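You operate a simulated robot arm through the tools that you are given. There is no shell and no other tool. Be economical: measure what you need, move in short steps, check, and stop when the job is done.

You are at the controls of a simulated robot arm. One attempt, no reset.

Task
Grind some pepper and salt, and stand the mills on the coasters.
Fine: grind into the dishes the mills stand in; pepper mill on the yellow coaster, salt mill on the blue one; spill none. Set down upright: pepper mill, salt mill.

The check looks at the end state, three seconds after you hand in, the way a careful person would. Anything else that was tipped, shoved, dropped, spilled or broken makes it a failure.

Robot
A 6-joint arm with a two-finger parallel gripper, fixed in place. Base frame: the origin is at the foot of the arm, x ahead of it, y to its left, z up; the work surface is at about z = 0.75. Readings come in m, degrees, newtons and seconds.
With the tool pointing down near the work surface it reaches from about 0.18 to 0.64 m from the base axis. Its first joint turns from -66.0 to 66.0 degrees. Payload 2.7 kg.
Tool frame: the origin (TCP) lies between the finger pads and is the grasp point; the fingertips stand 0.023 m ahead of it; z points along the fingers, y is the line along which they close. The gripper opens to 0.094 m. The fingers are 0.038 m wide and 0.01 m thick; the gripper's body (0.054 by 0.096 m) begins 0.039 m behind the TCP.
Orientation is told as [roll, pitch, yaw] about the base's x, y, z axes, in that order, counted from this pose: with the fingers straight down and closing along the base's y, the tool's x points along the base's -x, its y along +y and its z along -z.

Tools
- The arm moves only by the tool drive_tool. Its argument "targets" is a list of rows, each an object (a shift or turn left out is 0, a gripper value left out holds the last) with "dr": the turn, a rotation vector about the tool's x, y, z in degrees, a list of three; "translation": the shift along the tool's x, y, z in m, a list of three; "jaw": the opening in per cent of the stroke, from 0 (shut) to 100 (fully open). In form: [{"dr": [wx, wy, wz], "translation": [tx, ty, tz], "jaw": jaw}, ...]. A call has 1 to 12 rows; each row shifts and turns the commanded pose from where the row before left it, along the tool's axes as they then stand. A row lasts 0.2 s, in which the tool goes at most 0.05 m and 8.6 degrees; a call with a longer step from one row to the next is refused whole, and so is a gripper value outside its range. Where a pose cannot be reached the arm comes as near as it can. A force on the tool above 70 N (or 10 N above the force at the start of the call, whichever is more), or a blocked arm, ends the call early, and 0.2 s more pass. Each finger travels about 0.045 m/s and halts on what it meets, pressing with about 28 N; the grip force reading is that of the motor and also rises with nothing between the fingers. The clock runs only during rows and for 0.2 s after the last one: add rows that do not move to give the fingers time. The reply holds the time, the measured pose of the TCP, the force on the tool along the base axes, the opening and the grip force, in the units named above and with some noise, with the torque about the TCP (base axes, N m) and any sound that the robot's microphone picked up.
- Cameras (640 x 400 px; columns grow to the right, rows downward): "scene" is fixed at [0.0859, -0.443, 1.4048]; the picture's right is [0.65, -0.76, 0.00], its down [-0.43, -0.37, -0.82] and it looks along [0.62, 0.54, -0.57] (base axes); focal length 310 px, centre (320, 200). "wrist" rides on the gripper at [0.086, 0.016, -0.075] in the tool frame; the picture's right is [-0.18, 0.98, 0.00], its down [-0.58, -0.11, -0.81] and it looks along [-0.79, -0.15, 0.59] (tool axes); focal length 243 px, centre (320, 200). There is no depth. A picture from a camera that has moved, and an enlarged one, comes with that camera's place and axes in the base frame and with its lens.
- grab_frame(camera): a new picture of that camera. The clock stands still meanwhile.
- close_up(camera, box): a new picture of the part [left, top, right, bottom] of that camera's present view, enlarged. The clock stands still meanwhile.
- job_done(): hands the job in; it is judged then, once.

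Work in short steps. Places have to be worked out from the pictures, the camera data and where the tool is seen: move nearer, look again, correct. Check each grasp and each placing, and mend what went wrong. You have 120 turns and 76 pictures in all, those below and enlarged ones among them. Open the gripper and draw the arm clear of the work before you hand the job in, unless the task says otherwise; then end with one line.

The tools are called after "Call:" as name(argument=value, ...) on one line, values as JSON. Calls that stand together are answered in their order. drive_tool: Moves the arm, as the interface text tells. Its arguments: {"type":"object","properties":{"targets":{"type":"array","items":{"type":"object","properties":{"dr":{"type":"array","items":{"type":"number"}},"translation":{"type":"array","items":{"type":"number"}},"jaw":{"type":"number"}}}}},"required":["targets"]} The other tools are called the same way: grab_frame (camera) takes a picture; close_up (camera, box) takes an enlarged picture of a part of a camera's view; job_done () hands the job in.

At the start:

```text
time_s: 0.0
tool_pos: [0.4133, -0.091, 1.2021]
tcp_rot: [-0.1, -0.2, 0.1]
ft_force: [0.3, 1.0, 1.1]
wrist_torque: [-0.02, -0.03, 0.04]
width: 0.0936
gripper_force: 0.0
```

scene: 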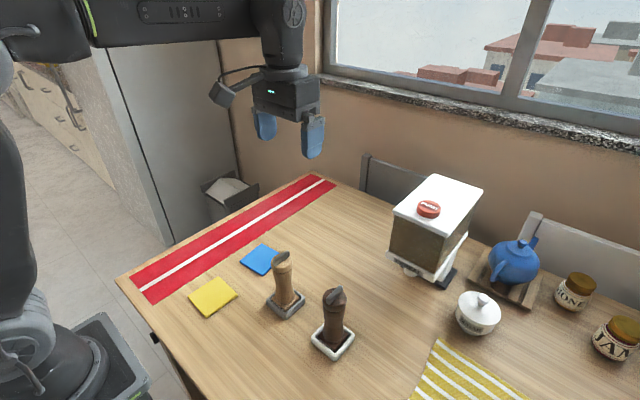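
wrist: 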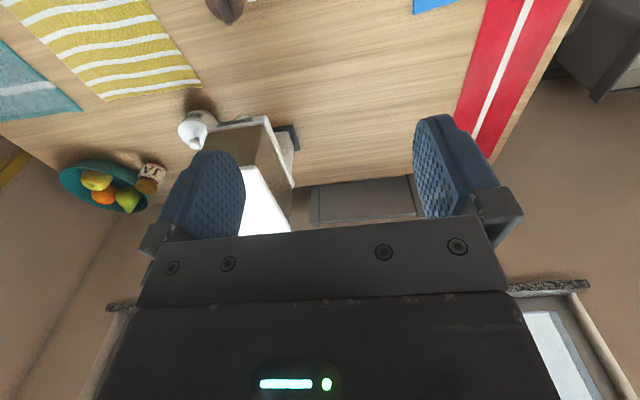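

I see two mills in dishes and two coasters. I take enlarged looks first to tell pepper from salt and how they are operated.

Call:
close_up(camera="scene", box=[240, 230, 380, 370])

Call:
close_up(camera="scene", box=[380, 160, 540, 300])

Call:
close_up(camera="scene", box=[120, 170, 340, 330])

```text
2.86 times, centred on (310, 300) of scene
camera zoom: at [0.0859, -0.443, 1.4048], right [0.65, -0.76, 0.0], down [-0.43, -0.37, -0.82], along [0.62, 0.54, -0.57], focal length 886 px, centre (349, -86)
```

zoom: 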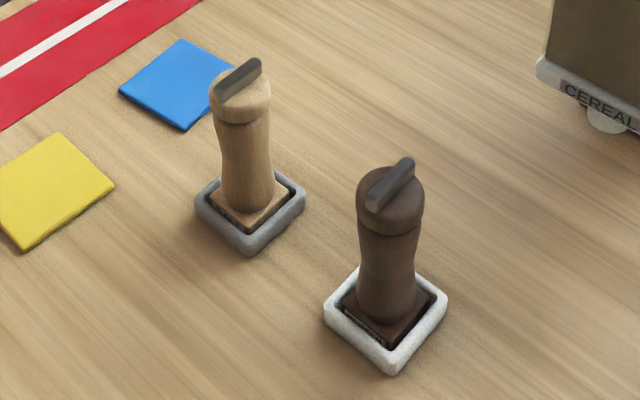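

```text
2.86 times, centred on (460, 230) of scene
camera zoom: at [0.0859, -0.443, 1.4048], right [0.65, -0.76, 0.0], down [-0.43, -0.37, -0.82], along [0.62, 0.54, -0.57], focal length 886 px, centre (-80, 114)
```

zoom: 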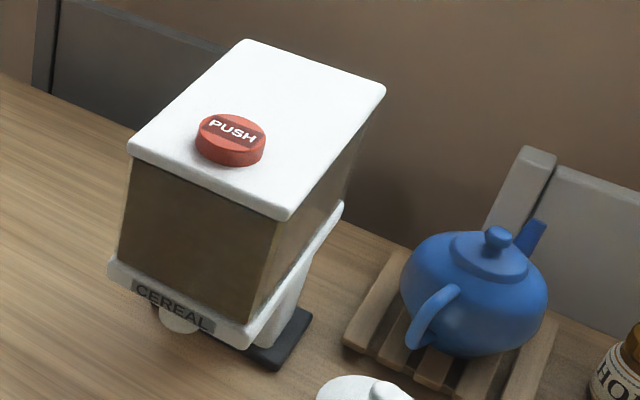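

```text
2.50 times, centred on (230, 250) of scene
camera zoom: at [0.0859, -0.443, 1.4048], right [0.65, -0.76, 0.0], down [-0.43, -0.37, -0.82], along [0.62, 0.54, -0.57], focal length 775 px, centre (545, 75)
```

zoom: 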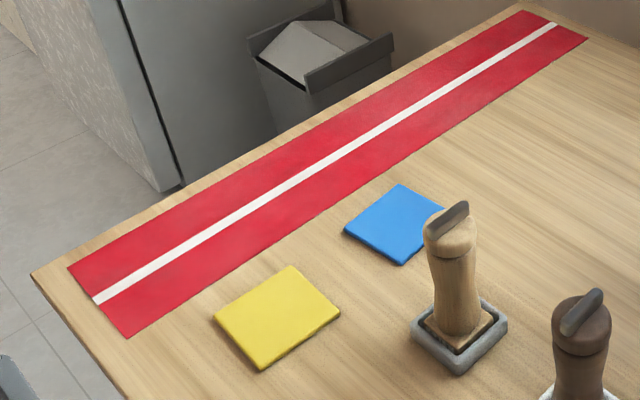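

The mills have a bar knob on top, apparently turned to grind. There may be lettering on the bases; I zoom in tighter.

Call:
close_up(camera="scene", box=[308, 280, 364, 365])

Call:
close_up(camera="scene", box=[260, 245, 312, 325])

```text
4.71 times, centred on (336, 322) of scene
camera zoom: at [0.0859, -0.443, 1.4048], right [0.65, -0.76, 0.0], down [-0.43, -0.37, -0.82], along [0.62, 0.54, -0.57], focal length 1459 px, centre (245, -376)
```

zoom: 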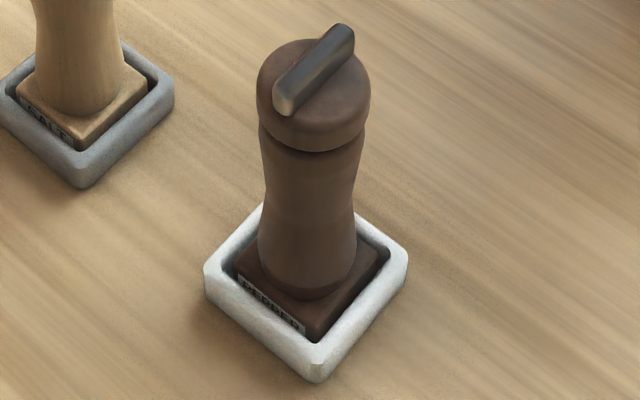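

```text
5.00 times, centred on (286, 285) of scene
camera zoom: at [0.0859, -0.443, 1.4048], right [0.65, -0.76, 0.0], down [-0.43, -0.37, -0.82], along [0.62, 0.54, -0.57], focal length 1550 px, centre (490, -225)
```

zoom: 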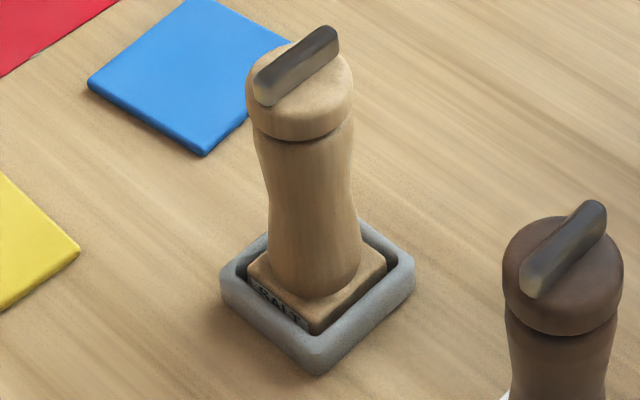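

Light mill is SALT (≈(0.393,-0.063)), dark is PEPPER (≈(0.392,-0.213)); knob bars run along base x with tops near z≈0.92. Coasters: yellow ≈(0.29,0.10), blue ≈(0.458,0.106). I go above the salt mill at a safe height and look.

Call:
drive_tool(targets=[{"translation": [0.01, 0.014, 0.04]}, {"translation": [0.01, 0.014, 0.04]}, {"translation": [0, 0, 0.04]}, {"translation": [0, 0, 0.04]}, {"translation": [0, 0, 0.03]}, {}])

Call:
grab_frame(camera="wrist")

Call:
grab_frame(camera="scene")

```text
time_s: 1.4
tool_pos: [0.3944, -0.0632, 1.0129]
tcp_rot: [-0.2, -0.3, 0.1]
ft_force: [0.0, -0.4, 0.2]
wrist_torque: [-0.01, 0.03, 0.0]
width: 0.0942
gripper_force: 0.1
```

```text
68 pictures are left
camera wrist: at [0.3076, -0.0473, 1.086], right [0.18, 0.98, 0.0], down [0.58, -0.11, 0.81], along [0.79, -0.15, -0.59], focal length 243 px, centre (320, 200)
```

wrist: 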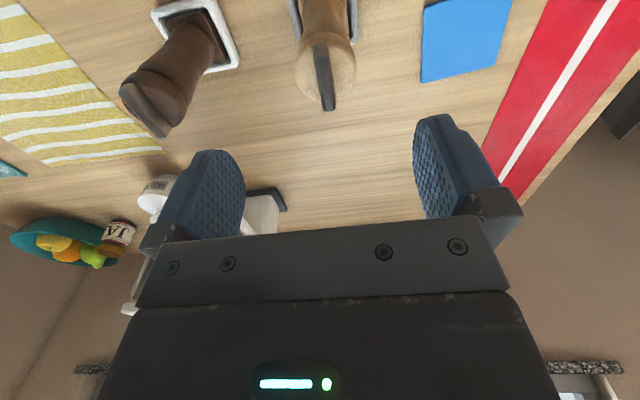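

```text
67 pictures are left
```

scene: 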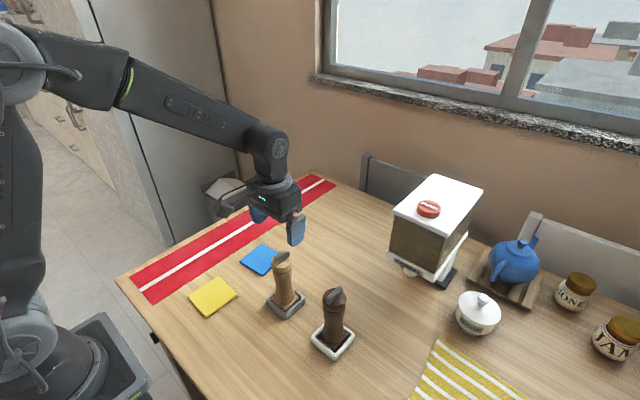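

Wrist view puts the salt bar at (0.392,-0.061), along x – agrees. I descend to just above the head and narrow the jaws somewhat (still clear of the bar).

Call:
drive_tool(targets=[{"translation": [0.002, 0.002, 0.03], "jaw": 60}, {"translation": [0, 0, 0.025]}, {"jaw": 50}, {}])

Call:
grab_frame(camera="wrist")

Call:
close_up(camera="scene", box=[240, 190, 340, 330])

```text
time_s: 2.4
tool_pos: [0.3929, -0.0626, 0.9568]
tcp_rot: [-0.1, -0.2, 0.2]
ft_force: [0.2, 0.3, -0.7]
wrist_torque: [0.0, 0.02, -0.03]
width: 0.0469
gripper_force: 0.1
```

```text
66 pictures are left
camera wrist: at [0.3053, -0.0455, 1.0304], right [0.18, 0.98, 0.0], down [0.58, -0.11, 0.81], along [0.79, -0.15, -0.59], focal length 243 px, centre (320, 200)
```

wrist: 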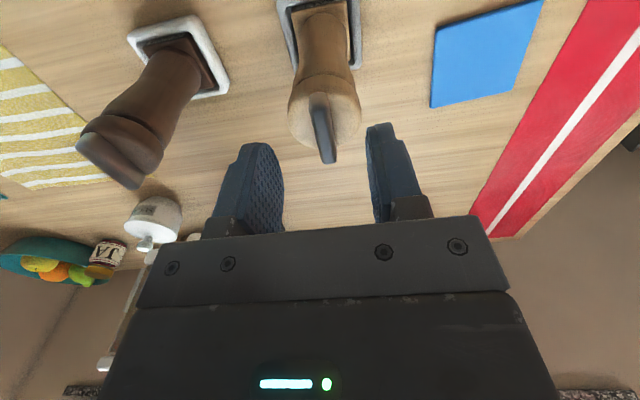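

```text
2.86 times, centred on (290, 260) of scene
camera zoom: at [0.0859, -0.443, 1.4048], right [0.65, -0.76, 0.0], down [-0.43, -0.37, -0.82], along [0.62, 0.54, -0.57], focal length 886 px, centre (406, 29)
```

zoom: 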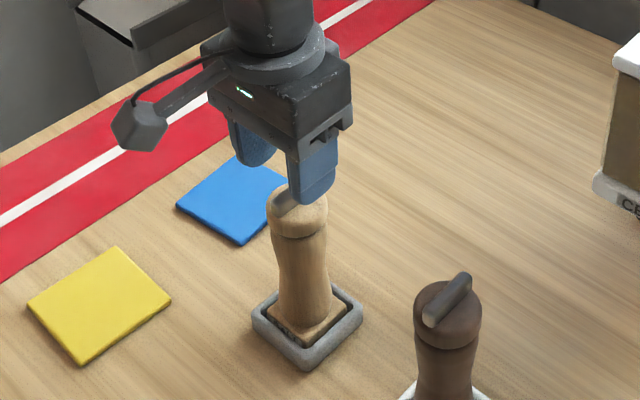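

Aligned with the bar between the fingers. I lower about 20 mm in small steps and watch the force, then close.

Call:
drive_tool(targets=[{"translation": [0, 0, 0.01]}, {"translation": [0, 0, 0.008]}, {"translation": [0, 0, 0.004]}, {}])

Call:
close_up(camera="scene", box=[260, 220, 320, 330])

```text
time_s: 3.4
tool_pos: [0.3918, -0.0624, 0.9355]
tcp_rot: [-0.1, -0.2, 0.1]
ft_force: [-0.3, -0.8, 0.2]
wrist_torque: [0.02, -0.02, 0.03]
width: 0.047
gripper_force: 0.1
```

```text
3.64 times, centred on (290, 275) of scene
camera zoom: at [0.0859, -0.443, 1.4048], right [0.65, -0.76, 0.0], down [-0.43, -0.37, -0.82], along [0.62, 0.54, -0.57], focal length 1128 px, centre (429, -73)
```

zoom: 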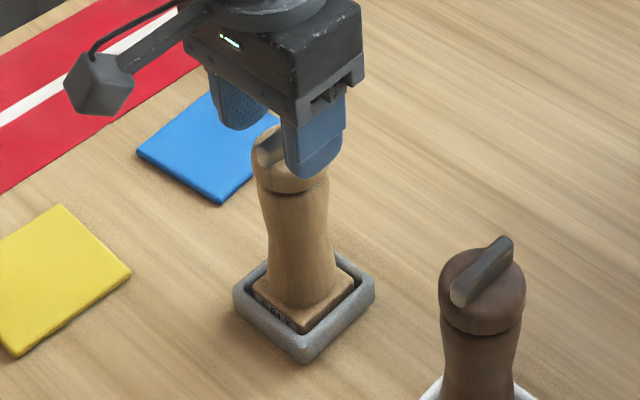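

No contact so far; fingertips straddle the bar at z≈0.912. I close on the bar.

Call:
drive_tool(targets=[{"jaw": 0}, {}, {}, {}])

Call:
close_up(camera="scene", box=[260, 220, 320, 330])

```text
time_s: 4.4
tool_pos: [0.392, -0.063, 0.9353]
tcp_rot: [-0.1, -0.2, 0.2]
ft_force: [-0.1, 0.9, 0.6]
wrist_torque: [0.02, -0.04, -0.02]
width: 0.0103
gripper_force: 27.9
```

```text
3.64 times, centred on (290, 275) of scene
camera zoom: at [0.0859, -0.443, 1.4048], right [0.65, -0.76, 0.0], down [-0.43, -0.37, -0.82], along [0.62, 0.54, -0.57], focal length 1128 px, centre (429, -73)
```

zoom: 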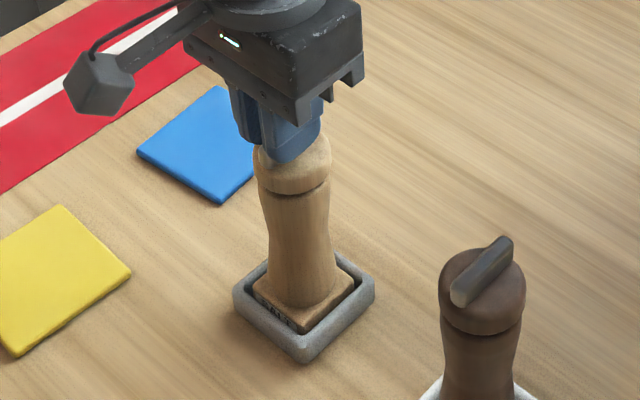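

Bar gripped (10 mm wide). I start a modest twist about the tool axis, listening for grinding and watching the torque.

Call:
drive_tool(targets=[{"dr": [0, 0, 4]}, {"dr": [0, 0, 5]}, {"dr": [0, 0, 5]}, {"dr": [0, 0, 5]}, {}])

Call:
close_up(camera="scene", box=[260, 220, 320, 330])

```text
time_s: 5.6
tool_pos: [0.3936, -0.0629, 0.9353]
tcp_rot: [0.0, -0.3, -19.0]
ft_force: [1.7, 1.3, 9.8]
wrist_torque: [0.05, 0.01, 0.02]
width: 0.0103
gripper_force: 28.0
```

```text
3.64 times, centred on (290, 275) of scene
camera zoom: at [0.0858, -0.4429, 1.4049], right [0.65, -0.76, 0.0], down [-0.43, -0.37, -0.82], along [0.62, 0.54, -0.57], focal length 1128 px, centre (429, -73)
```

zoom: 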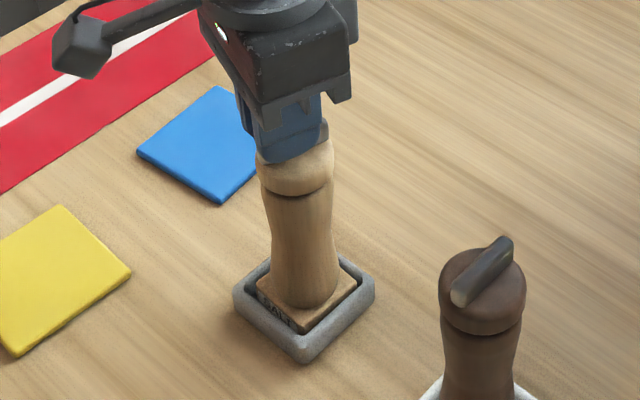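

The base seems to have rotated within its dish, with 10 N upward force; no grinding sound. I look closer.

Call:
close_up(camera="scene", box=[262, 255, 312, 325])

Call:
grab_frame(camera="wrist")

```text
5.71 times, centred on (287, 290) of scene
camera zoom: at [0.0858, -0.4429, 1.4049], right [0.65, -0.76, 0.0], down [-0.43, -0.37, -0.82], along [0.62, 0.54, -0.57], focal length 1772 px, centre (509, -314)
```

zoom: 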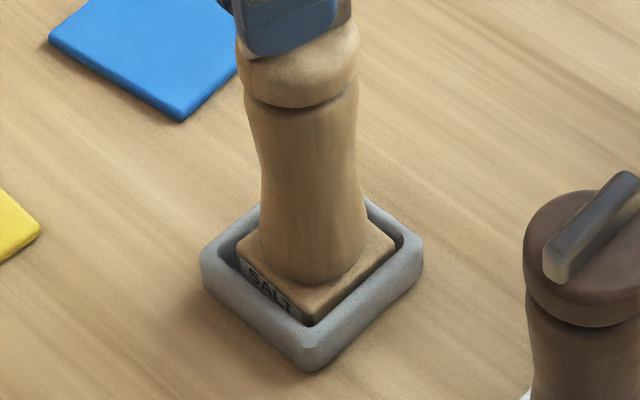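

```text
60 pictures are left
camera wrist: at [0.3161, -0.0184, 1.0086], right [0.49, 0.87, 0.0], down [0.51, -0.29, 0.81], along [0.7, -0.4, -0.59], focal length 243 px, centre (320, 200)
```

wrist: 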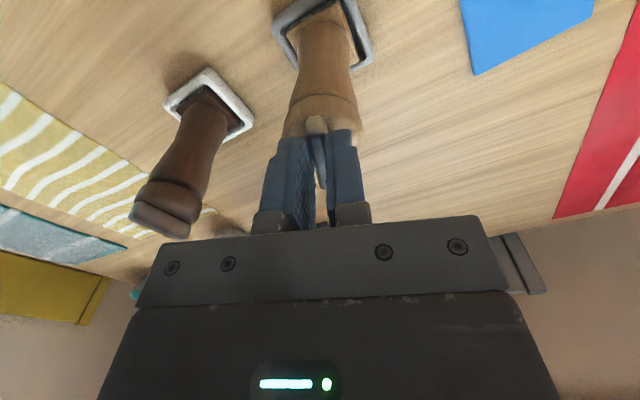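

The base turned a few degrees to its play limit in the dish; the dish hasn't moved. I continue the twist a bit to see if the head now turns and grinds.

Call:
drive_tool(targets=[{"dr": [0, 0, 5]}, {"dr": [0, 0, 5]}, {"dr": [0, 0, 5]}, {}])

Call:
close_up(camera="scene", box=[262, 255, 312, 325])

```text
time_s: 6.6
tool_pos: [0.3942, -0.0615, 0.9361]
tcp_rot: [0.0, -0.3, -34.0]
ft_force: [1.5, 5.6, 24.6]
wrist_torque: [0.42, 0.31, 0.02]
width: 0.0106
gripper_force: 27.4
```

```text
5.71 times, centred on (287, 290) of scene
camera zoom: at [0.0856, -0.4428, 1.4049], right [0.65, -0.76, 0.0], down [-0.43, -0.37, -0.82], along [0.62, 0.54, -0.57], focal length 1772 px, centre (509, -314)
```

zoom: 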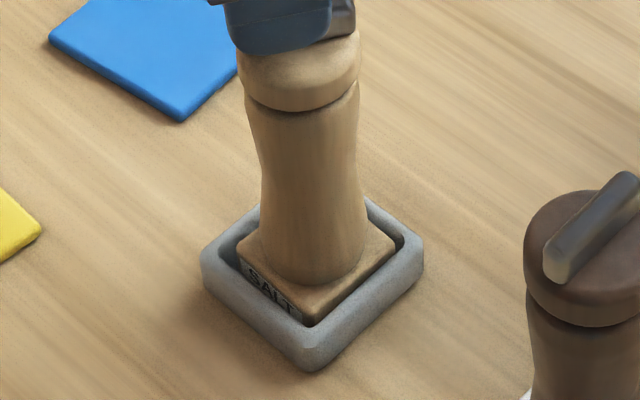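

Upward force grows to 25 N without any grinding sound, so this direction seems to be jacking/binding. I turn back to start and try the other sense gently.

Call:
drive_tool(targets=[{"dr": [0, 0, -7]}, {"dr": [0, 0, -7]}, {"dr": [0, 0, -7]}, {"dr": [0, 0, -7]}, {"dr": [0, 0, -6]}, {}])

Call:
drive_tool(targets=[{"dr": [0, 0, -5]}, {"dr": [0, 0, -5]}, {"dr": [0, 0, -5]}, {"dr": [0, 0, -5]}, {}])

Call:
close_up(camera="scene", box=[262, 255, 312, 325])

```text
time_s: 8.0
tool_pos: [0.3934, -0.0619, 0.9358]
tcp_rot: [0.0, -0.2, 0.2]
ft_force: [5.1, 0.2, 11.7]
wrist_torque: [-0.01, -0.83, -0.01]
width: 0.0102
gripper_force: 28.3
```

```text
time_s: 9.2
tool_pos: [0.392, -0.0609, 0.9345]
tcp_rot: [-0.2, -0.2, 20.1]
ft_force: [2.6, -2.8, 14.7]
wrist_torque: [-0.04, -0.17, -0.05]
width: 0.0104
gripper_force: 27.9
```

```text
5.71 times, centred on (287, 290) of scene
camera zoom: at [0.0857, -0.4431, 1.4048], right [0.65, -0.76, 0.0], down [-0.43, -0.37, -0.82], along [0.62, 0.54, -0.57], focal length 1772 px, centre (509, -314)
```

zoom: 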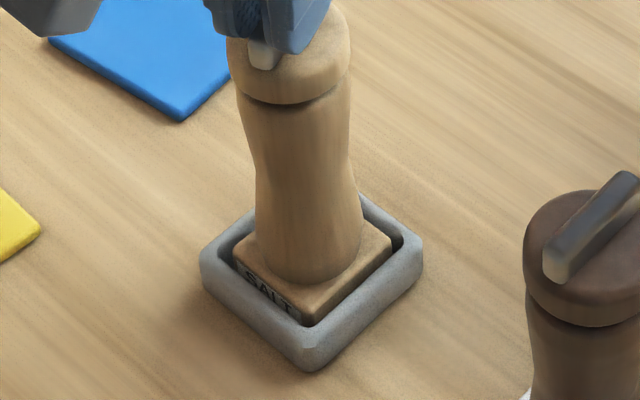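

The base stays put while the bar follows the gripper, yet there's residual strain. I release and look from a bit higher at the state of bar, mill and dish.

Call:
drive_tool(targets=[{"jaw": 50}, {}, {}, {"translation": [0, 0, -0.02]}, {"translation": [0, 0, -0.03]}, {}])

Call:
close_up(camera="scene", box=[262, 245, 312, 325])

Call:
close_up(camera="wrist", box=[220, 0, 420, 180])

```text
time_s: 10.6
tool_pos: [0.3913, -0.0608, 0.9844]
tcp_rot: [-0.1, 0.0, 20.1]
ft_force: [-0.2, 0.2, -0.4]
wrist_torque: [0.0, -0.02, 0.01]
width: 0.0471
gripper_force: 0.1
```

```text
5.00 times, centred on (287, 285) of scene
camera zoom: at [0.0858, -0.443, 1.4048], right [0.65, -0.76, 0.0], down [-0.43, -0.37, -0.82], along [0.62, 0.54, -0.57], focal length 1550 px, centre (485, -225)
```

zoom: 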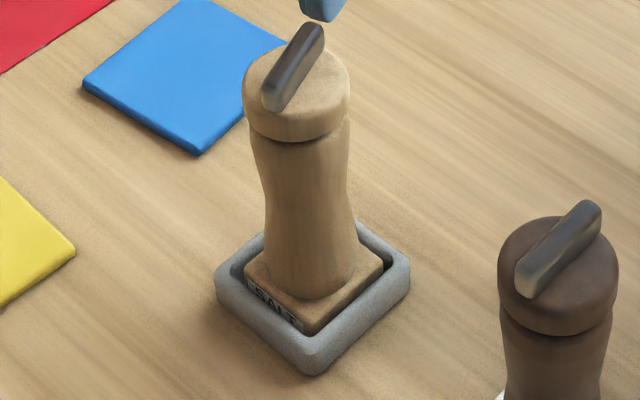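

```text
2.22 times, centred on (320, 90) of wrist
camera zoom: at [0.304, -0.0754, 1.058], right [-0.16, 0.99, 0.0], down [0.58, 0.1, 0.81], along [0.8, 0.13, -0.59], focal length 539 px, centre (320, 444)
```

zoom: 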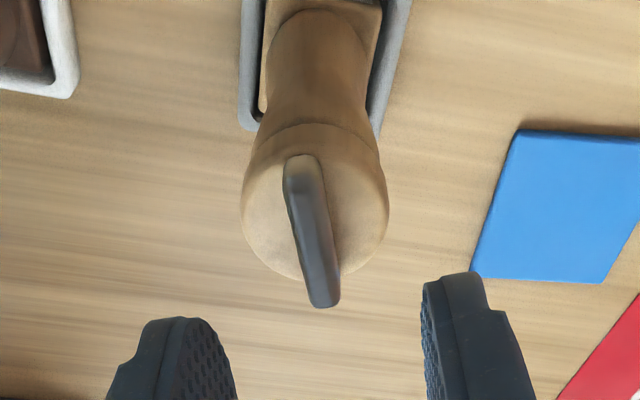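

The head turns freely and the mill stands well; bar now at ~+20°, centred near (0.392,-0.064), ~2-3 mm off my axis. I correct that, regrip and turn further in the + direction.

Call:
drive_tool(targets=[{"translation": [0.0, -0.0025, 0.03]}, {"translation": [0, 0, 0.018]}, {"jaw": 0}, {}, {}, {}])

Call:
drive_tool(targets=[{"dr": [0, 0, -7]}, {"dr": [0, 0, -7]}, {"dr": [0, 0, -7]}, {"dr": [0, 0, -7]}, {"dr": [0, 0, -7]}, {}])

Call:
drive_tool(targets=[{"dr": [0, 0, -7]}, {"dr": [0, 0, -7]}, {"dr": [0, 0, -7]}, {"dr": [0, 0, -7]}, {"dr": [0, 0, -7]}, {}])

Call:
close_up(camera="scene", box=[262, 245, 312, 325])

```text
time_s: 12.0
tool_pos: [0.3933, -0.0633, 0.9367]
tcp_rot: [0.0, 0.0, 20.1]
ft_force: [-0.7, 0.4, -0.7]
wrist_torque: [0.0, 0.04, -0.01]
width: 0.0101
gripper_force: 27.8
```

```text
time_s: 13.4
tool_pos: [0.3935, -0.0642, 0.9376]
tcp_rot: [-0.2, 0.0, 55.2]
ft_force: [-0.9, -2.1, 0.3]
wrist_torque: [-0.32, 0.16, -0.02]
width: 0.0103
gripper_force: 27.8
```

```text
time_s: 14.8
tool_pos: [0.3934, -0.0643, 0.9377]
tcp_rot: [-0.2, 0.1, 90.2]
ft_force: [2.9, -5.2, 7.9]
wrist_torque: [-0.6, -0.15, -0.01]
width: 0.0103
gripper_force: 28.2
```

```text
5.00 times, centred on (287, 285) of scene
camera zoom: at [0.0858, -0.4431, 1.4048], right [0.65, -0.76, 0.0], down [-0.43, -0.37, -0.82], along [0.62, 0.54, -0.57], focal length 1550 px, centre (485, -225)
```

zoom: 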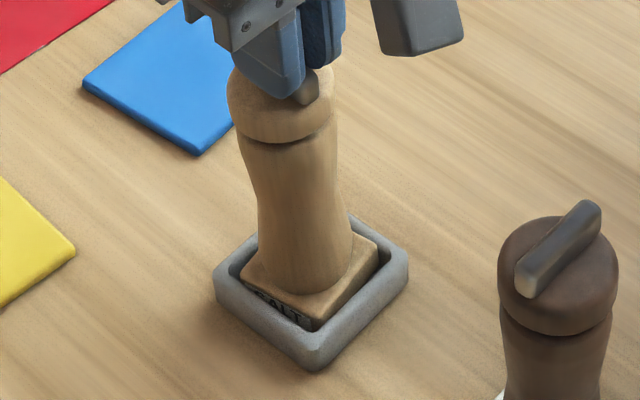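

The mill is being leaned since my axis is ~4 mm off the mill axis along the bar (mill axis likely x≈0.397). I shift back to relieve it, release, and re-measure.

Call:
drive_tool(targets=[{"translation": [0.0015, -0.002, 0]}, {"translation": [0.0015, -0.002, 0]}, {}, {"jaw": 50}, {}, {}, {"translation": [0, 0, -0.025]}, {"translation": [0, 0, -0.03]}, {}])

Call:
close_up(camera="scene", box=[262, 245, 312, 325])

Call:
close_up(camera="wrist", box=[200, 0, 440, 200])

```text
time_s: 16.8
tool_pos: [0.3966, -0.0679, 0.9914]
tcp_rot: [0.0, 0.0, 90.1]
ft_force: [-0.6, 0.8, -0.3]
wrist_torque: [-0.03, 0.03, -0.01]
width: 0.0472
gripper_force: 0.0
```

```text
5.00 times, centred on (287, 285) of scene
camera zoom: at [0.0858, -0.443, 1.4048], right [0.65, -0.76, 0.0], down [-0.43, -0.37, -0.82], along [0.62, 0.54, -0.57], focal length 1550 px, centre (485, -225)
```

zoom: 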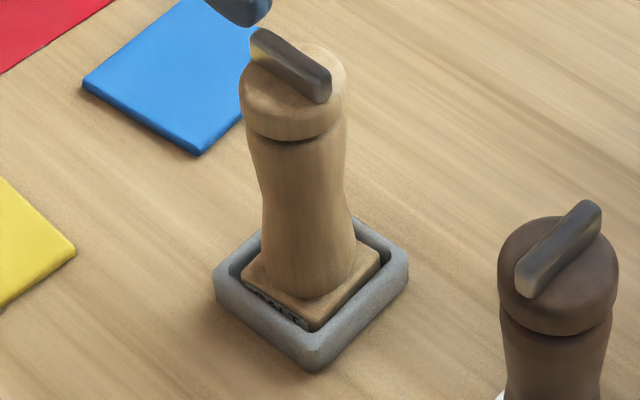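

```text
2.00 times, centred on (320, 100) of wrist
camera zoom: at [0.3797, -0.1543, 1.0658], right [-0.98, 0.18, 0.0], down [0.11, 0.58, 0.81], along [0.15, 0.79, -0.59], focal length 485 px, centre (320, 400)
```

zoom: 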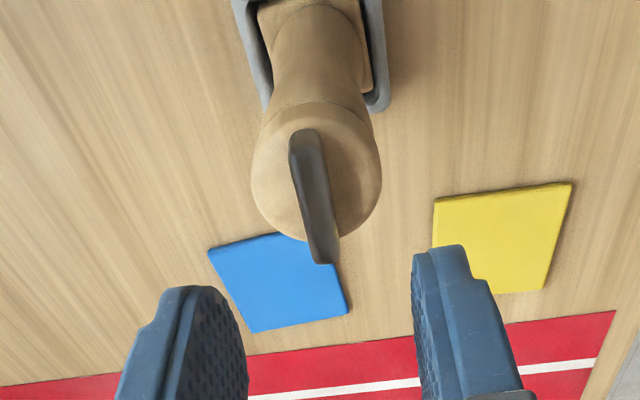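

Combining wrist views at yaw 0/20/90 the mill axis comes out near (0.398,-0.0625). I centre there, go down with force watch, and grip again.

Call:
drive_tool(targets=[{"translation": [-0.0055, -0.0015, 0.03]}, {"translation": [0, 0, 0.022]}, {}, {"translation": [0, 0, 0.004]}, {"translation": [0, 0, 0.002]}, {}])

Call:
close_up(camera="scene", box=[262, 235, 312, 325])

Call:
close_up(camera="wrist", box=[200, 50, 440, 250])

```text
time_s: 18.2
tool_pos: [0.3993, -0.0616, 0.934]
tcp_rot: [-0.2, 0.1, 90.1]
ft_force: [-0.1, 0.3, 0.3]
wrist_torque: [-0.01, 0.0, -0.03]
width: 0.0469
gripper_force: 0.0
```

```text
4.44 times, centred on (287, 280) of scene
camera zoom: at [0.0859, -0.443, 1.4048], right [0.65, -0.76, 0.0], down [-0.43, -0.37, -0.82], along [0.62, 0.54, -0.57], focal length 1378 px, centre (467, -156)
```

zoom: 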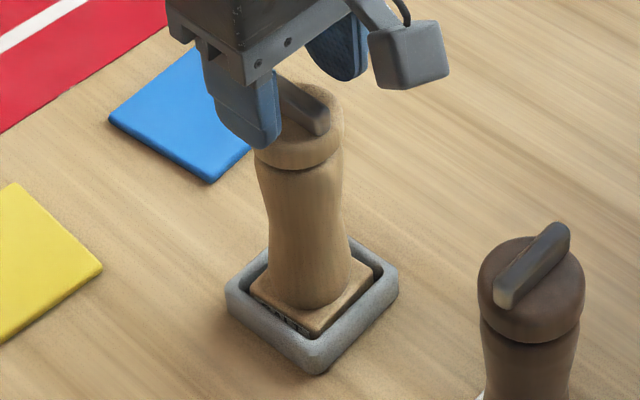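

```text
2.00 times, centred on (320, 150) of wrist
camera zoom: at [0.3821, -0.1478, 1.0079], right [-0.98, 0.18, 0.0], down [0.11, 0.58, 0.81], along [0.15, 0.79, -0.59], focal length 485 px, centre (320, 300)
```

zoom: 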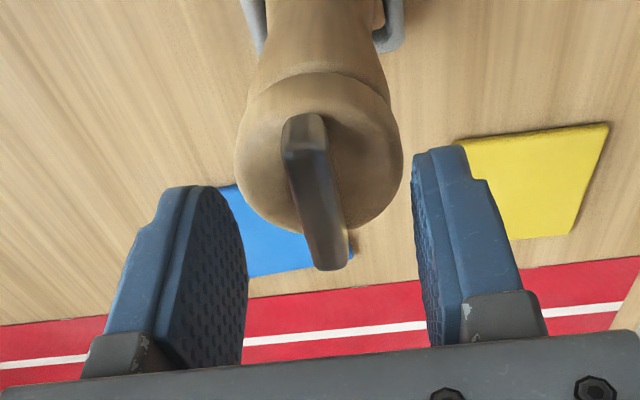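

Projection now agrees: bar top z≈0.92, head top ≈0.908, centre ≈(0.398,-0.063), tool centred. I grip and turn clockwise half way, watching the forces.

Call:
drive_tool(targets=[{"jaw": 0}, {}, {}, {}, {"dr": [0, 0, 7]}, {"dr": [0, 0, 7]}, {"dr": [0, 0, 7]}, {"dr": [0, 0, 7]}, {"dr": [0, 0, 7]}, {}])

Call:
drive_tool(targets=[{"dr": [0, 0, 8]}, {"dr": [0, 0, 8]}, {"dr": [0, 0, 8]}, {"dr": [0, 0, 8]}, {"dr": [0, 0, 8]}, {"dr": [0, 0, 8]}, {"dr": [0, 0, 8]}, {}])

Call:
close_up(camera="scene", box=[262, 235, 312, 325])

```text
time_s: 20.4
tool_pos: [0.3987, -0.0613, 0.9339]
tcp_rot: [-0.2, 0.0, 55.0]
ft_force: [-0.1, 0.2, 6.2]
wrist_torque: [-0.17, 0.09, 0.0]
width: 0.0104
gripper_force: 27.8
```

```text
time_s: 22.2
tool_pos: [0.3999, -0.0613, 0.9352]
tcp_rot: [-0.1, -0.1, -1.1]
ft_force: [2.1, 0.5, -0.3]
wrist_torque: [0.07, -0.22, 0.03]
width: 0.0103
gripper_force: 28.1
```

```text
4.44 times, centred on (287, 280) of scene
camera zoom: at [0.0859, -0.443, 1.4048], right [0.65, -0.76, 0.0], down [-0.43, -0.37, -0.82], along [0.62, 0.54, -0.57], focal length 1378 px, centre (467, -156)
```

zoom: 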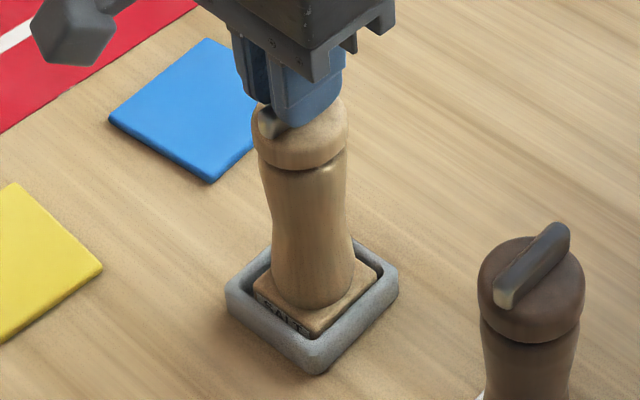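

Forces stay low now with the correct axis. I carry on clockwise to −90°.

Call:
drive_tool(targets=[{"dr": [0, 0, 8]}, {"dr": [0, 0, 8]}, {"dr": [0, 0, 8]}, {"dr": [0, 0, 8]}, {"dr": [0, 0, 8]}, {"dr": [0, 0, 8]}, {}])

Call:
drive_tool(targets=[{"dr": [0, 0, 8]}, {"dr": [0, 0, 8]}, {"dr": [0, 0, 8]}, {"dr": [0, 0, 8]}, {"dr": [0, 0, 8]}, {}])

Call:
close_up(camera="scene", box=[262, 235, 312, 325])

```text
time_s: 23.8
tool_pos: [0.3987, -0.0611, 0.9347]
tcp_rot: [0.1, -0.2, -49.1]
ft_force: [-1.4, 5.2, 8.0]
wrist_torque: [0.58, 0.42, 0.02]
width: 0.0101
gripper_force: 27.5
```

```text
time_s: 25.2
tool_pos: [0.3991, -0.0611, 0.9346]
tcp_rot: [0.2, -0.1, -88.9]
ft_force: [0.9, 3.2, 9.4]
wrist_torque: [0.35, -0.07, 0.01]
width: 0.0102
gripper_force: 28.0
```

```text
4.44 times, centred on (287, 280) of scene
camera zoom: at [0.0858, -0.4429, 1.4049], right [0.65, -0.76, 0.0], down [-0.43, -0.37, -0.82], along [0.62, 0.54, -0.57], focal length 1378 px, centre (467, -156)
```

zoom: 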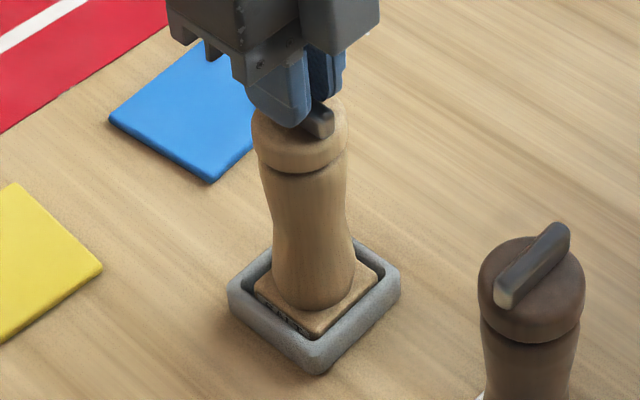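

Clockwise half-turn done. I inspect the dish for ground salt.

Call:
close_up(camera="scene", box=[270, 286, 310, 322])

Call:
grab_frame(camera="wrist")

```text
11.11 times, centred on (290, 304) of scene
camera zoom: at [0.0858, -0.4429, 1.4049], right [0.65, -0.76, 0.0], down [-0.43, -0.37, -0.82], along [0.62, 0.54, -0.57], focal length 3446 px, centre (653, -956)
```

zoom: 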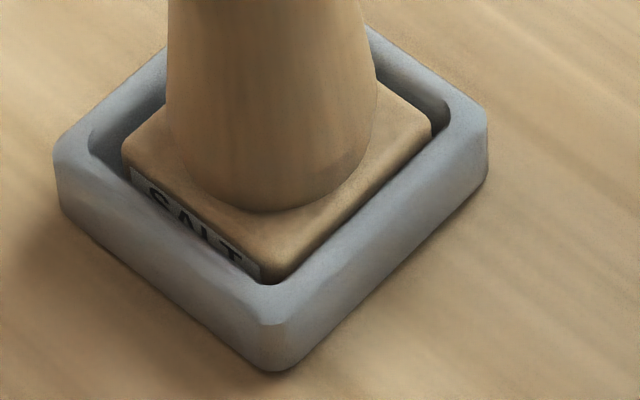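

```text
47 pictures are left
camera wrist: at [0.4128, 0.0251, 1.0078], right [0.99, -0.17, 0.0], down [-0.1, -0.58, 0.81], along [-0.13, -0.8, -0.59], focal length 243 px, centre (320, 200)
```

wrist: 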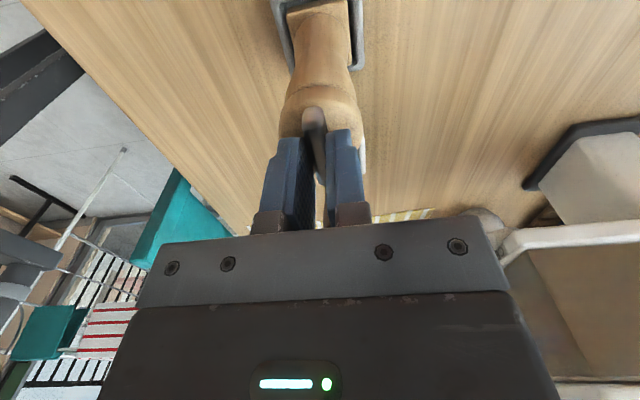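

No grains visible around the base (they'd be beneath). To be generous, I ratchet: release, raise 18 mm, swing back 180°, regrip and grind clockwise another half-turn.

Call:
drive_tool(targets=[{"jaw": 70}, {}, {}, {}, {"translation": [0, 0, -0.018]}, {"dr": [0, 0, -8]}, {"dr": [0, 0, -8]}, {"dr": [0, 0, -8]}, {"dr": [0, 0, -8]}, {"dr": [0, 0, -8]}, {"dr": [0, 0, -8]}, {"dr": [0, 0, -8]}])

Call:
drive_tool(targets=[{"dr": [0, 0, -8]}, {"dr": [0, 0, -8]}, {"dr": [0, 0, -8]}, {"dr": [0, 0, -8]}, {"dr": [0, 0, -8]}, {"dr": [0, 0, -8]}, {"dr": [0, 0, -8]}, {"dr": [0, 0, -8]}, {"dr": [0, 0, -8]}, {"dr": [0, 0, -8]}, {"dr": [0, 0, -8]}, {"dr": [0, 0, -8]}])

Call:
drive_tool(targets=[{"dr": [0, 0, -8]}, {"dr": [0, 0, -8]}, {"dr": [0, 0, -8]}, {"dr": [0, 0, -4]}, {}])

Call:
close_up(camera="scene", box=[262, 235, 312, 325])

Call:
close_up(camera="wrist", box=[200, 0, 440, 200])

```text
time_s: 27.8
tool_pos: [0.3995, -0.0616, 0.9517]
tcp_rot: [0.0, -0.2, -32.9]
ft_force: [0.3, -0.1, 0.3]
wrist_torque: [0.0, -0.04, 0.02]
width: 0.0656
gripper_force: 0.1
```

```text
time_s: 30.4
tool_pos: [0.399, -0.0623, 0.952]
tcp_rot: [-0.2, -0.1, 63.3]
ft_force: [0.9, 0.5, -0.2]
wrist_torque: [-0.01, -0.04, -0.01]
width: 0.0658
gripper_force: 0.0
```

```text
time_s: 31.6
tool_pos: [0.3984, -0.0627, 0.9514]
tcp_rot: [-0.2, 0.1, 91.0]
ft_force: [0.2, 0.2, -0.4]
wrist_torque: [-0.01, 0.0, 0.03]
width: 0.0657
gripper_force: 0.1
```

```text
4.44 times, centred on (287, 280) of scene
camera zoom: at [0.0859, -0.443, 1.4048], right [0.65, -0.76, 0.0], down [-0.43, -0.37, -0.82], along [0.62, 0.54, -0.57], focal length 1378 px, centre (467, -156)
```

zoom: 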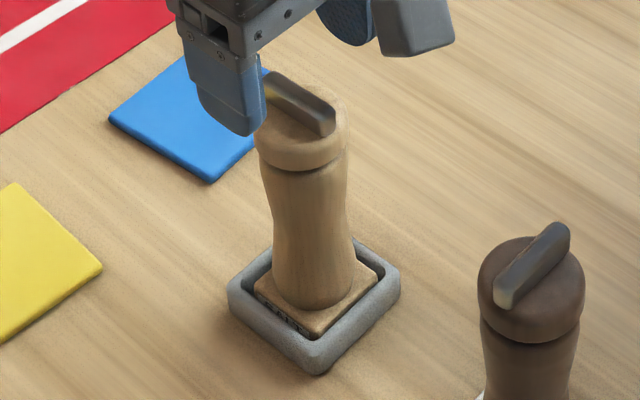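

```text
2.00 times, centred on (320, 100) of wrist
camera zoom: at [0.3836, -0.1493, 1.0254], right [-0.99, 0.16, 0.0], down [0.1, 0.58, 0.81], along [0.13, 0.79, -0.59], focal length 485 px, centre (320, 400)
```

zoom: 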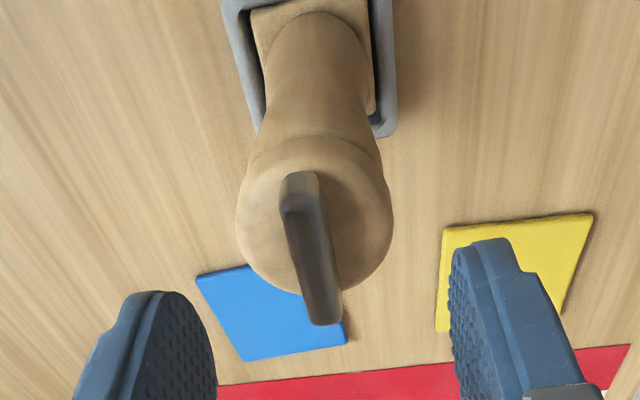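

Bar still centred at ≈(0.399,-0.062). Lower, grip, grind clockwise.

Call:
drive_tool(targets=[{"translation": [0, 0, 0.017]}, {"jaw": 0}, {}, {}, {}, {}, {"dr": [0, 0, 8]}, {"dr": [0, 0, 8]}, {"dr": [0, 0, 8]}, {"dr": [0, 0, 8]}, {"dr": [0, 0, 8]}, {}])

Call:
drive_tool(targets=[{"dr": [0, 0, 8]}, {"dr": [0, 0, 8]}, {"dr": [0, 0, 8]}, {"dr": [0, 0, 8]}, {"dr": [0, 0, 8]}, {"dr": [0, 0, 8]}, {"dr": [0, 0, 8]}, {"dr": [0, 0, 8]}, {"dr": [0, 0, 8]}, {"dr": [0, 0, 8]}, {}])

Call:
drive_tool(targets=[{"dr": [0, 0, 8]}, {"dr": [0, 0, 8]}, {"dr": [0, 0, 8]}, {"dr": [0, 0, 8]}, {"dr": [0, 0, 8]}, {"dr": [0, 0, 8]}, {"dr": [0, 0, 8]}, {"dr": [0, 0, 4]}, {}])

Call:
close_up(camera="scene", box=[262, 235, 312, 325])

```text
time_s: 34.2
tool_pos: [0.3984, -0.0621, 0.934]
tcp_rot: [-0.2, -0.1, 50.9]
ft_force: [3.4, 2.1, 3.0]
wrist_torque: [0.55, -0.55, -0.03]
width: 0.0104
gripper_force: 27.8
```

```text
time_s: 36.6
tool_pos: [0.3978, -0.0624, 0.9348]
tcp_rot: [0.0, -0.1, -29.0]
ft_force: [1.6, -0.4, 11.0]
wrist_torque: [0.13, 0.27, 0.01]
width: 0.0102
gripper_force: 28.2
```

```text
time_s: 38.6
tool_pos: [0.3973, -0.0622, 0.9349]
tcp_rot: [0.2, -0.1, -89.0]
ft_force: [0.2, -3.1, 12.9]
wrist_torque: [-0.31, 0.01, 0.0]
width: 0.0104
gripper_force: 28.2
```

```text
4.44 times, centred on (287, 280) of scene
camera zoom: at [0.0857, -0.4431, 1.4048], right [0.65, -0.76, 0.0], down [-0.43, -0.37, -0.82], along [0.62, 0.54, -0.57], focal length 1378 px, centre (467, -156)
```

zoom: 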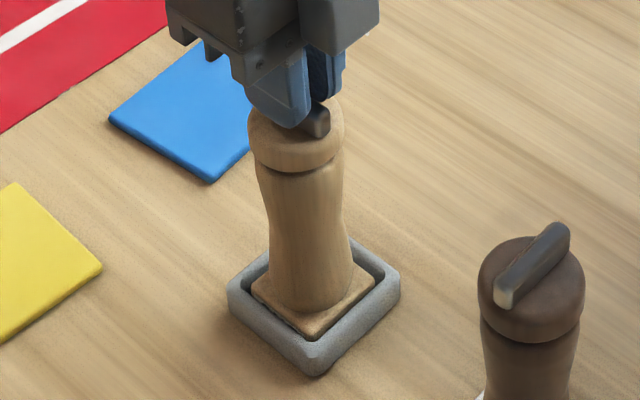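

I turn back to yaw 0 (still in the dish), release to let it settle, and regrip for the lift.

Call:
drive_tool(targets=[{"dr": [0, 0, -8]}, {"dr": [0, 0, -8]}, {"dr": [0, 0, -8]}, {"dr": [0, 0, -8]}, {"dr": [0, 0, -8]}, {"dr": [0, 0, -8]}, {"dr": [0, 0, -8]}, {"dr": [0, 0, -8]}, {"dr": [0, 0, -8]}, {"dr": [0, 0, -8]}, {"dr": [0, 0, -8]}, {}])

Call:
drive_tool(targets=[{"jaw": 40}, {}, {}, {}, {"jaw": 0}, {}, {}, {}, {}])

Call:
close_up(camera="scene", box=[262, 235, 312, 325])

```text
time_s: 41.2
tool_pos: [0.3977, -0.0616, 0.9352]
tcp_rot: [-0.1, -0.2, -0.7]
ft_force: [2.5, -1.5, 3.9]
wrist_torque: [-0.08, -0.38, -0.04]
width: 0.0105
gripper_force: 28.3
```

```text
time_s: 43.2
tool_pos: [0.3989, -0.0615, 0.9343]
tcp_rot: [-0.1, -0.2, -0.9]
ft_force: [0.4, -1.2, 0.2]
wrist_torque: [0.0, -0.02, -0.01]
width: 0.0101
gripper_force: 28.0
```

```text
4.44 times, centred on (287, 280) of scene
camera zoom: at [0.0858, -0.443, 1.4048], right [0.65, -0.76, 0.0], down [-0.43, -0.37, -0.82], along [0.62, 0.54, -0.57], focal length 1378 px, centre (467, -156)
```

zoom: 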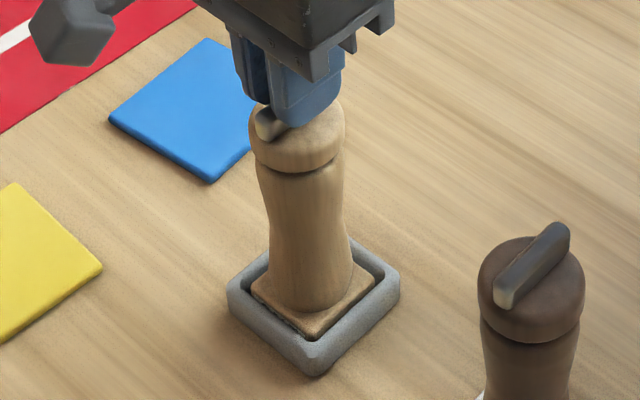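

Settled and regripped without strain. I lift slowly 35 mm and look into the dish.

Call:
drive_tool(targets=[{"translation": [0, 0, -0.005]}, {"translation": [0, 0, -0.008]}, {"translation": [0, 0, -0.01]}, {"translation": [0, 0, -0.012]}, {}])

Call:
close_up(camera="scene", box=[255, 235, 319, 325])

```text
time_s: 44.4
tool_pos: [0.3959, -0.0603, 0.9692]
tcp_rot: [-0.1, -0.1, -0.9]
ft_force: [0.0, 1.1, -2.9]
wrist_torque: [0.01, 0.02, 0.03]
width: 0.0103
gripper_force: 28.1
```

```text
4.44 times, centred on (287, 280) of scene
camera zoom: at [0.0859, -0.443, 1.4048], right [0.65, -0.76, 0.0], down [-0.43, -0.37, -0.82], along [0.62, 0.54, -0.57], focal length 1378 px, centre (467, -156)
```

zoom: 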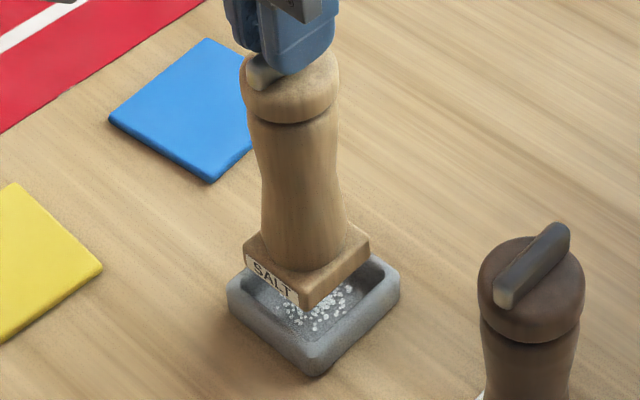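

Salt grains lie in the dish and the mill hangs upright. I raise further and carry it over the blue coaster.

Call:
drive_tool(targets=[{"translation": [0, 0, -0.015]}, {"translation": [0, 0, -0.02]}, {"translation": [-0.004, 0.01, 0]}, {"translation": [-0.008, 0.02, 0]}, {"translation": [-0.01, 0.027, 0]}, {"translation": [-0.01, 0.027, 0]}, {"translation": [-0.01, 0.027, 0]}, {"translation": [-0.01, 0.024, 0]}, {"translation": [-0.008, 0.018, 0]}, {"translation": [-0.003, 0.01, 0]}, {}, {}])

Call:
grab_frame(camera="wrist")

Call:
close_up(camera="scene", box=[190, 190, 310, 330])

```text
time_s: 47.0
tool_pos: [0.4644, 0.1013, 1.0049]
tcp_rot: [-0.1, -0.2, -0.9]
ft_force: [0.0, 0.5, -3.3]
wrist_torque: [0.0, -0.04, 0.0]
width: 0.0103
gripper_force: 28.0
```

```text
41 pictures are left
camera wrist: at [0.3776, 0.1181, 1.0784], right [0.2, 0.98, 0.0], down [0.58, -0.12, 0.81], along [0.79, -0.16, -0.59], focal length 243 px, centre (320, 200)
```

wrist: 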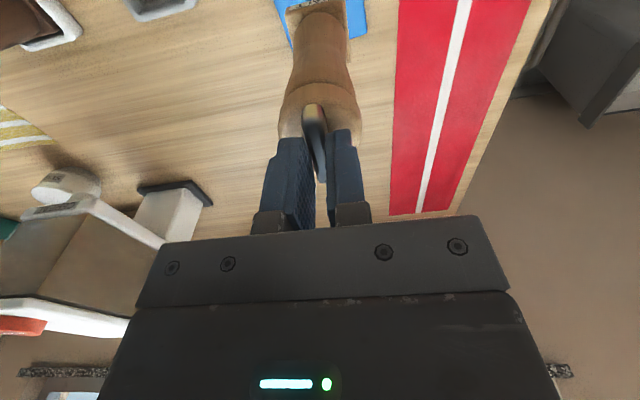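

```text
2.86 times, centred on (250, 260) of scene
camera zoom: at [0.0859, -0.443, 1.4048], right [0.65, -0.76, 0.0], down [-0.43, -0.37, -0.82], along [0.62, 0.54, -0.57], focal length 886 px, centre (520, 29)
```

zoom: 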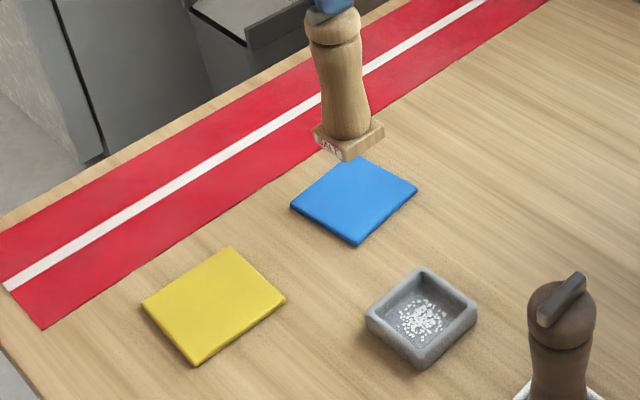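

Coaster centre works out ≈(0.459,0.098). I shift there and descend to ~0.95.

Call:
drive_tool(targets=[{"translation": [0.0055, -0.003, 0.01]}, {"translation": [0, 0, 0.018]}, {"translation": [0, 0, 0.018]}, {"translation": [0, 0, 0.008]}, {}, {}])

Call:
close_up(camera="scene", box=[230, 200, 290, 290])

```text
time_s: 48.4
tool_pos: [0.459, 0.0975, 0.9521]
tcp_rot: [-0.1, -0.1, -0.9]
ft_force: [0.9, -0.1, -2.6]
wrist_torque: [-0.01, 0.0, -0.01]
width: 0.0106
gripper_force: 27.8
```

```text
4.44 times, centred on (260, 245) of scene
camera zoom: at [0.0859, -0.443, 1.4048], right [0.65, -0.76, 0.0], down [-0.43, -0.37, -0.82], along [0.62, 0.54, -0.57], focal length 1378 px, centre (587, 0)
```

zoom: 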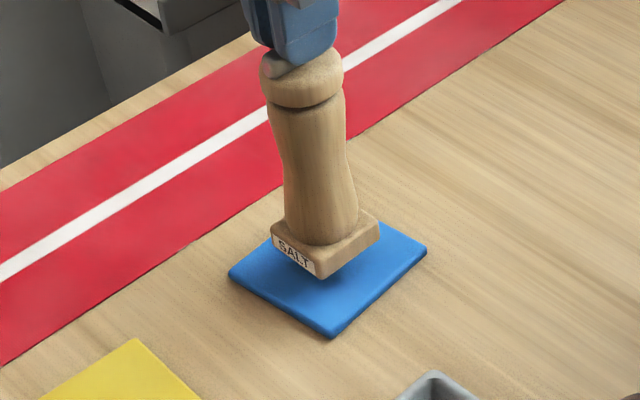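

Lined up over the coaster. I lower in small steps until contact.

Call:
drive_tool(targets=[{"translation": [0, 0, 0.006]}, {"translation": [0, 0, 0.004]}, {"translation": [0, 0, 0.003]}, {}])

Call:
drive_tool(targets=[{"translation": [0, 0, 0.002]}, {}])

Call:
close_up(camera="scene", box=[230, 200, 290, 290])

```text
time_s: 49.4
tool_pos: [0.4577, 0.0977, 0.939]
tcp_rot: [-0.1, -0.2, -0.9]
ft_force: [-0.3, -0.2, -2.5]
wrist_torque: [0.0, -0.01, 0.01]
width: 0.0102
gripper_force: 28.0
```

```text
time_s: 50.0
tool_pos: [0.458, 0.0979, 0.9366]
tcp_rot: [0.0, -0.2, -0.9]
ft_force: [0.2, -0.1, -2.9]
wrist_torque: [-0.03, 0.04, -0.01]
width: 0.0102
gripper_force: 28.0
```

```text
4.44 times, centred on (260, 245) of scene
camera zoom: at [0.0859, -0.443, 1.4048], right [0.65, -0.76, 0.0], down [-0.43, -0.37, -0.82], along [0.62, 0.54, -0.57], focal length 1378 px, centre (587, 0)
```

zoom: 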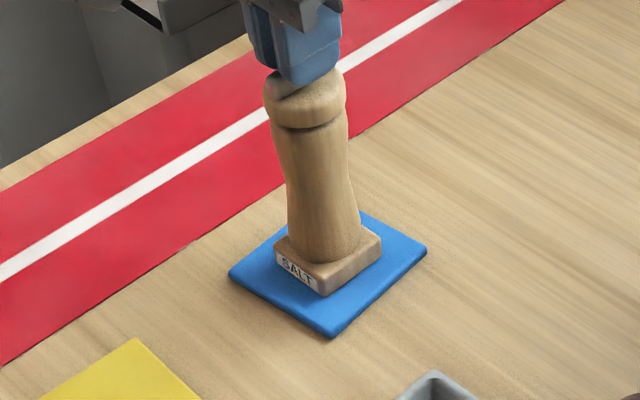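

Nearly down, well centred. I continue in 1–1.5 mm steps until the force rises.

Call:
drive_tool(targets=[{"translation": [0, 0, 0.0015]}, {}])

Call:
drive_tool(targets=[{"translation": [0, 0, 0.0015]}, {}])

Call:
drive_tool(targets=[{"translation": [0, 0, 0.001]}, {}])

```text
time_s: 50.6
tool_pos: [0.4584, 0.097, 0.9364]
tcp_rot: [-0.1, -0.2, -0.8]
ft_force: [-2.4, 0.5, 9.1]
wrist_torque: [0.02, 0.53, 0.01]
width: 0.0104
gripper_force: 27.5
```

```text
time_s: 51.2
tool_pos: [0.4597, 0.0976, 0.9353]
tcp_rot: [0.1, -0.4, -0.9]
ft_force: [-4.2, 0.9, 23.9]
wrist_torque: [0.0, 0.51, 0.01]
width: 0.0101
gripper_force: 28.5
```

```text
time_s: 51.8
tool_pos: [0.4595, 0.0966, 0.933]
tcp_rot: [0.0, -0.4, -0.9]
ft_force: [1.3, 1.9, 25.1]
wrist_torque: [0.03, -0.31, -0.01]
width: 0.0101
gripper_force: 28.3
```

Firm contact on the coaster. I ease up 1.5 mm, open, and rise clear.

Call:
drive_tool(targets=[{"translation": [0, 0, -0.0015]}, {"jaw": 50}, {}, {}, {}, {"translation": [0, 0, -0.02]}, {"translation": [0, 0, -0.04]}, {"translation": [0, 0, -0.04]}, {}])

Call:
close_up(camera="scene", box=[190, 190, 370, 360])

```text
time_s: 53.8
tool_pos: [0.459, 0.0974, 1.0342]
tcp_rot: [-0.1, -0.2, -0.9]
ft_force: [-0.5, 0.6, 0.7]
wrist_torque: [0.0, 0.02, -0.01]
width: 0.0474
gripper_force: 0.0
```

```text
2.35 times, centred on (280, 275) of scene
camera zoom: at [0.0858, -0.443, 1.4048], right [0.65, -0.76, 0.0], down [-0.43, -0.37, -0.82], along [0.62, 0.54, -0.57], focal length 730 px, centre (414, 24)
```

zoom: 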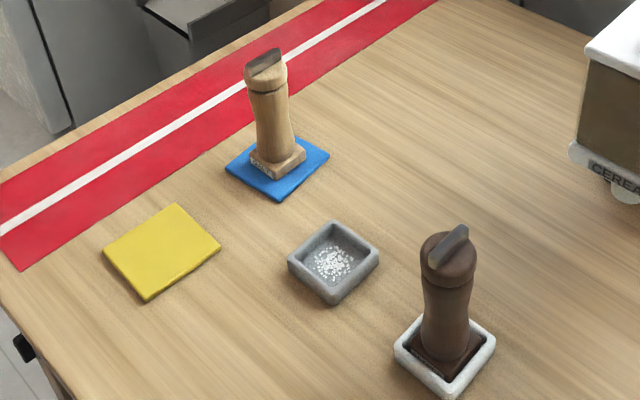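

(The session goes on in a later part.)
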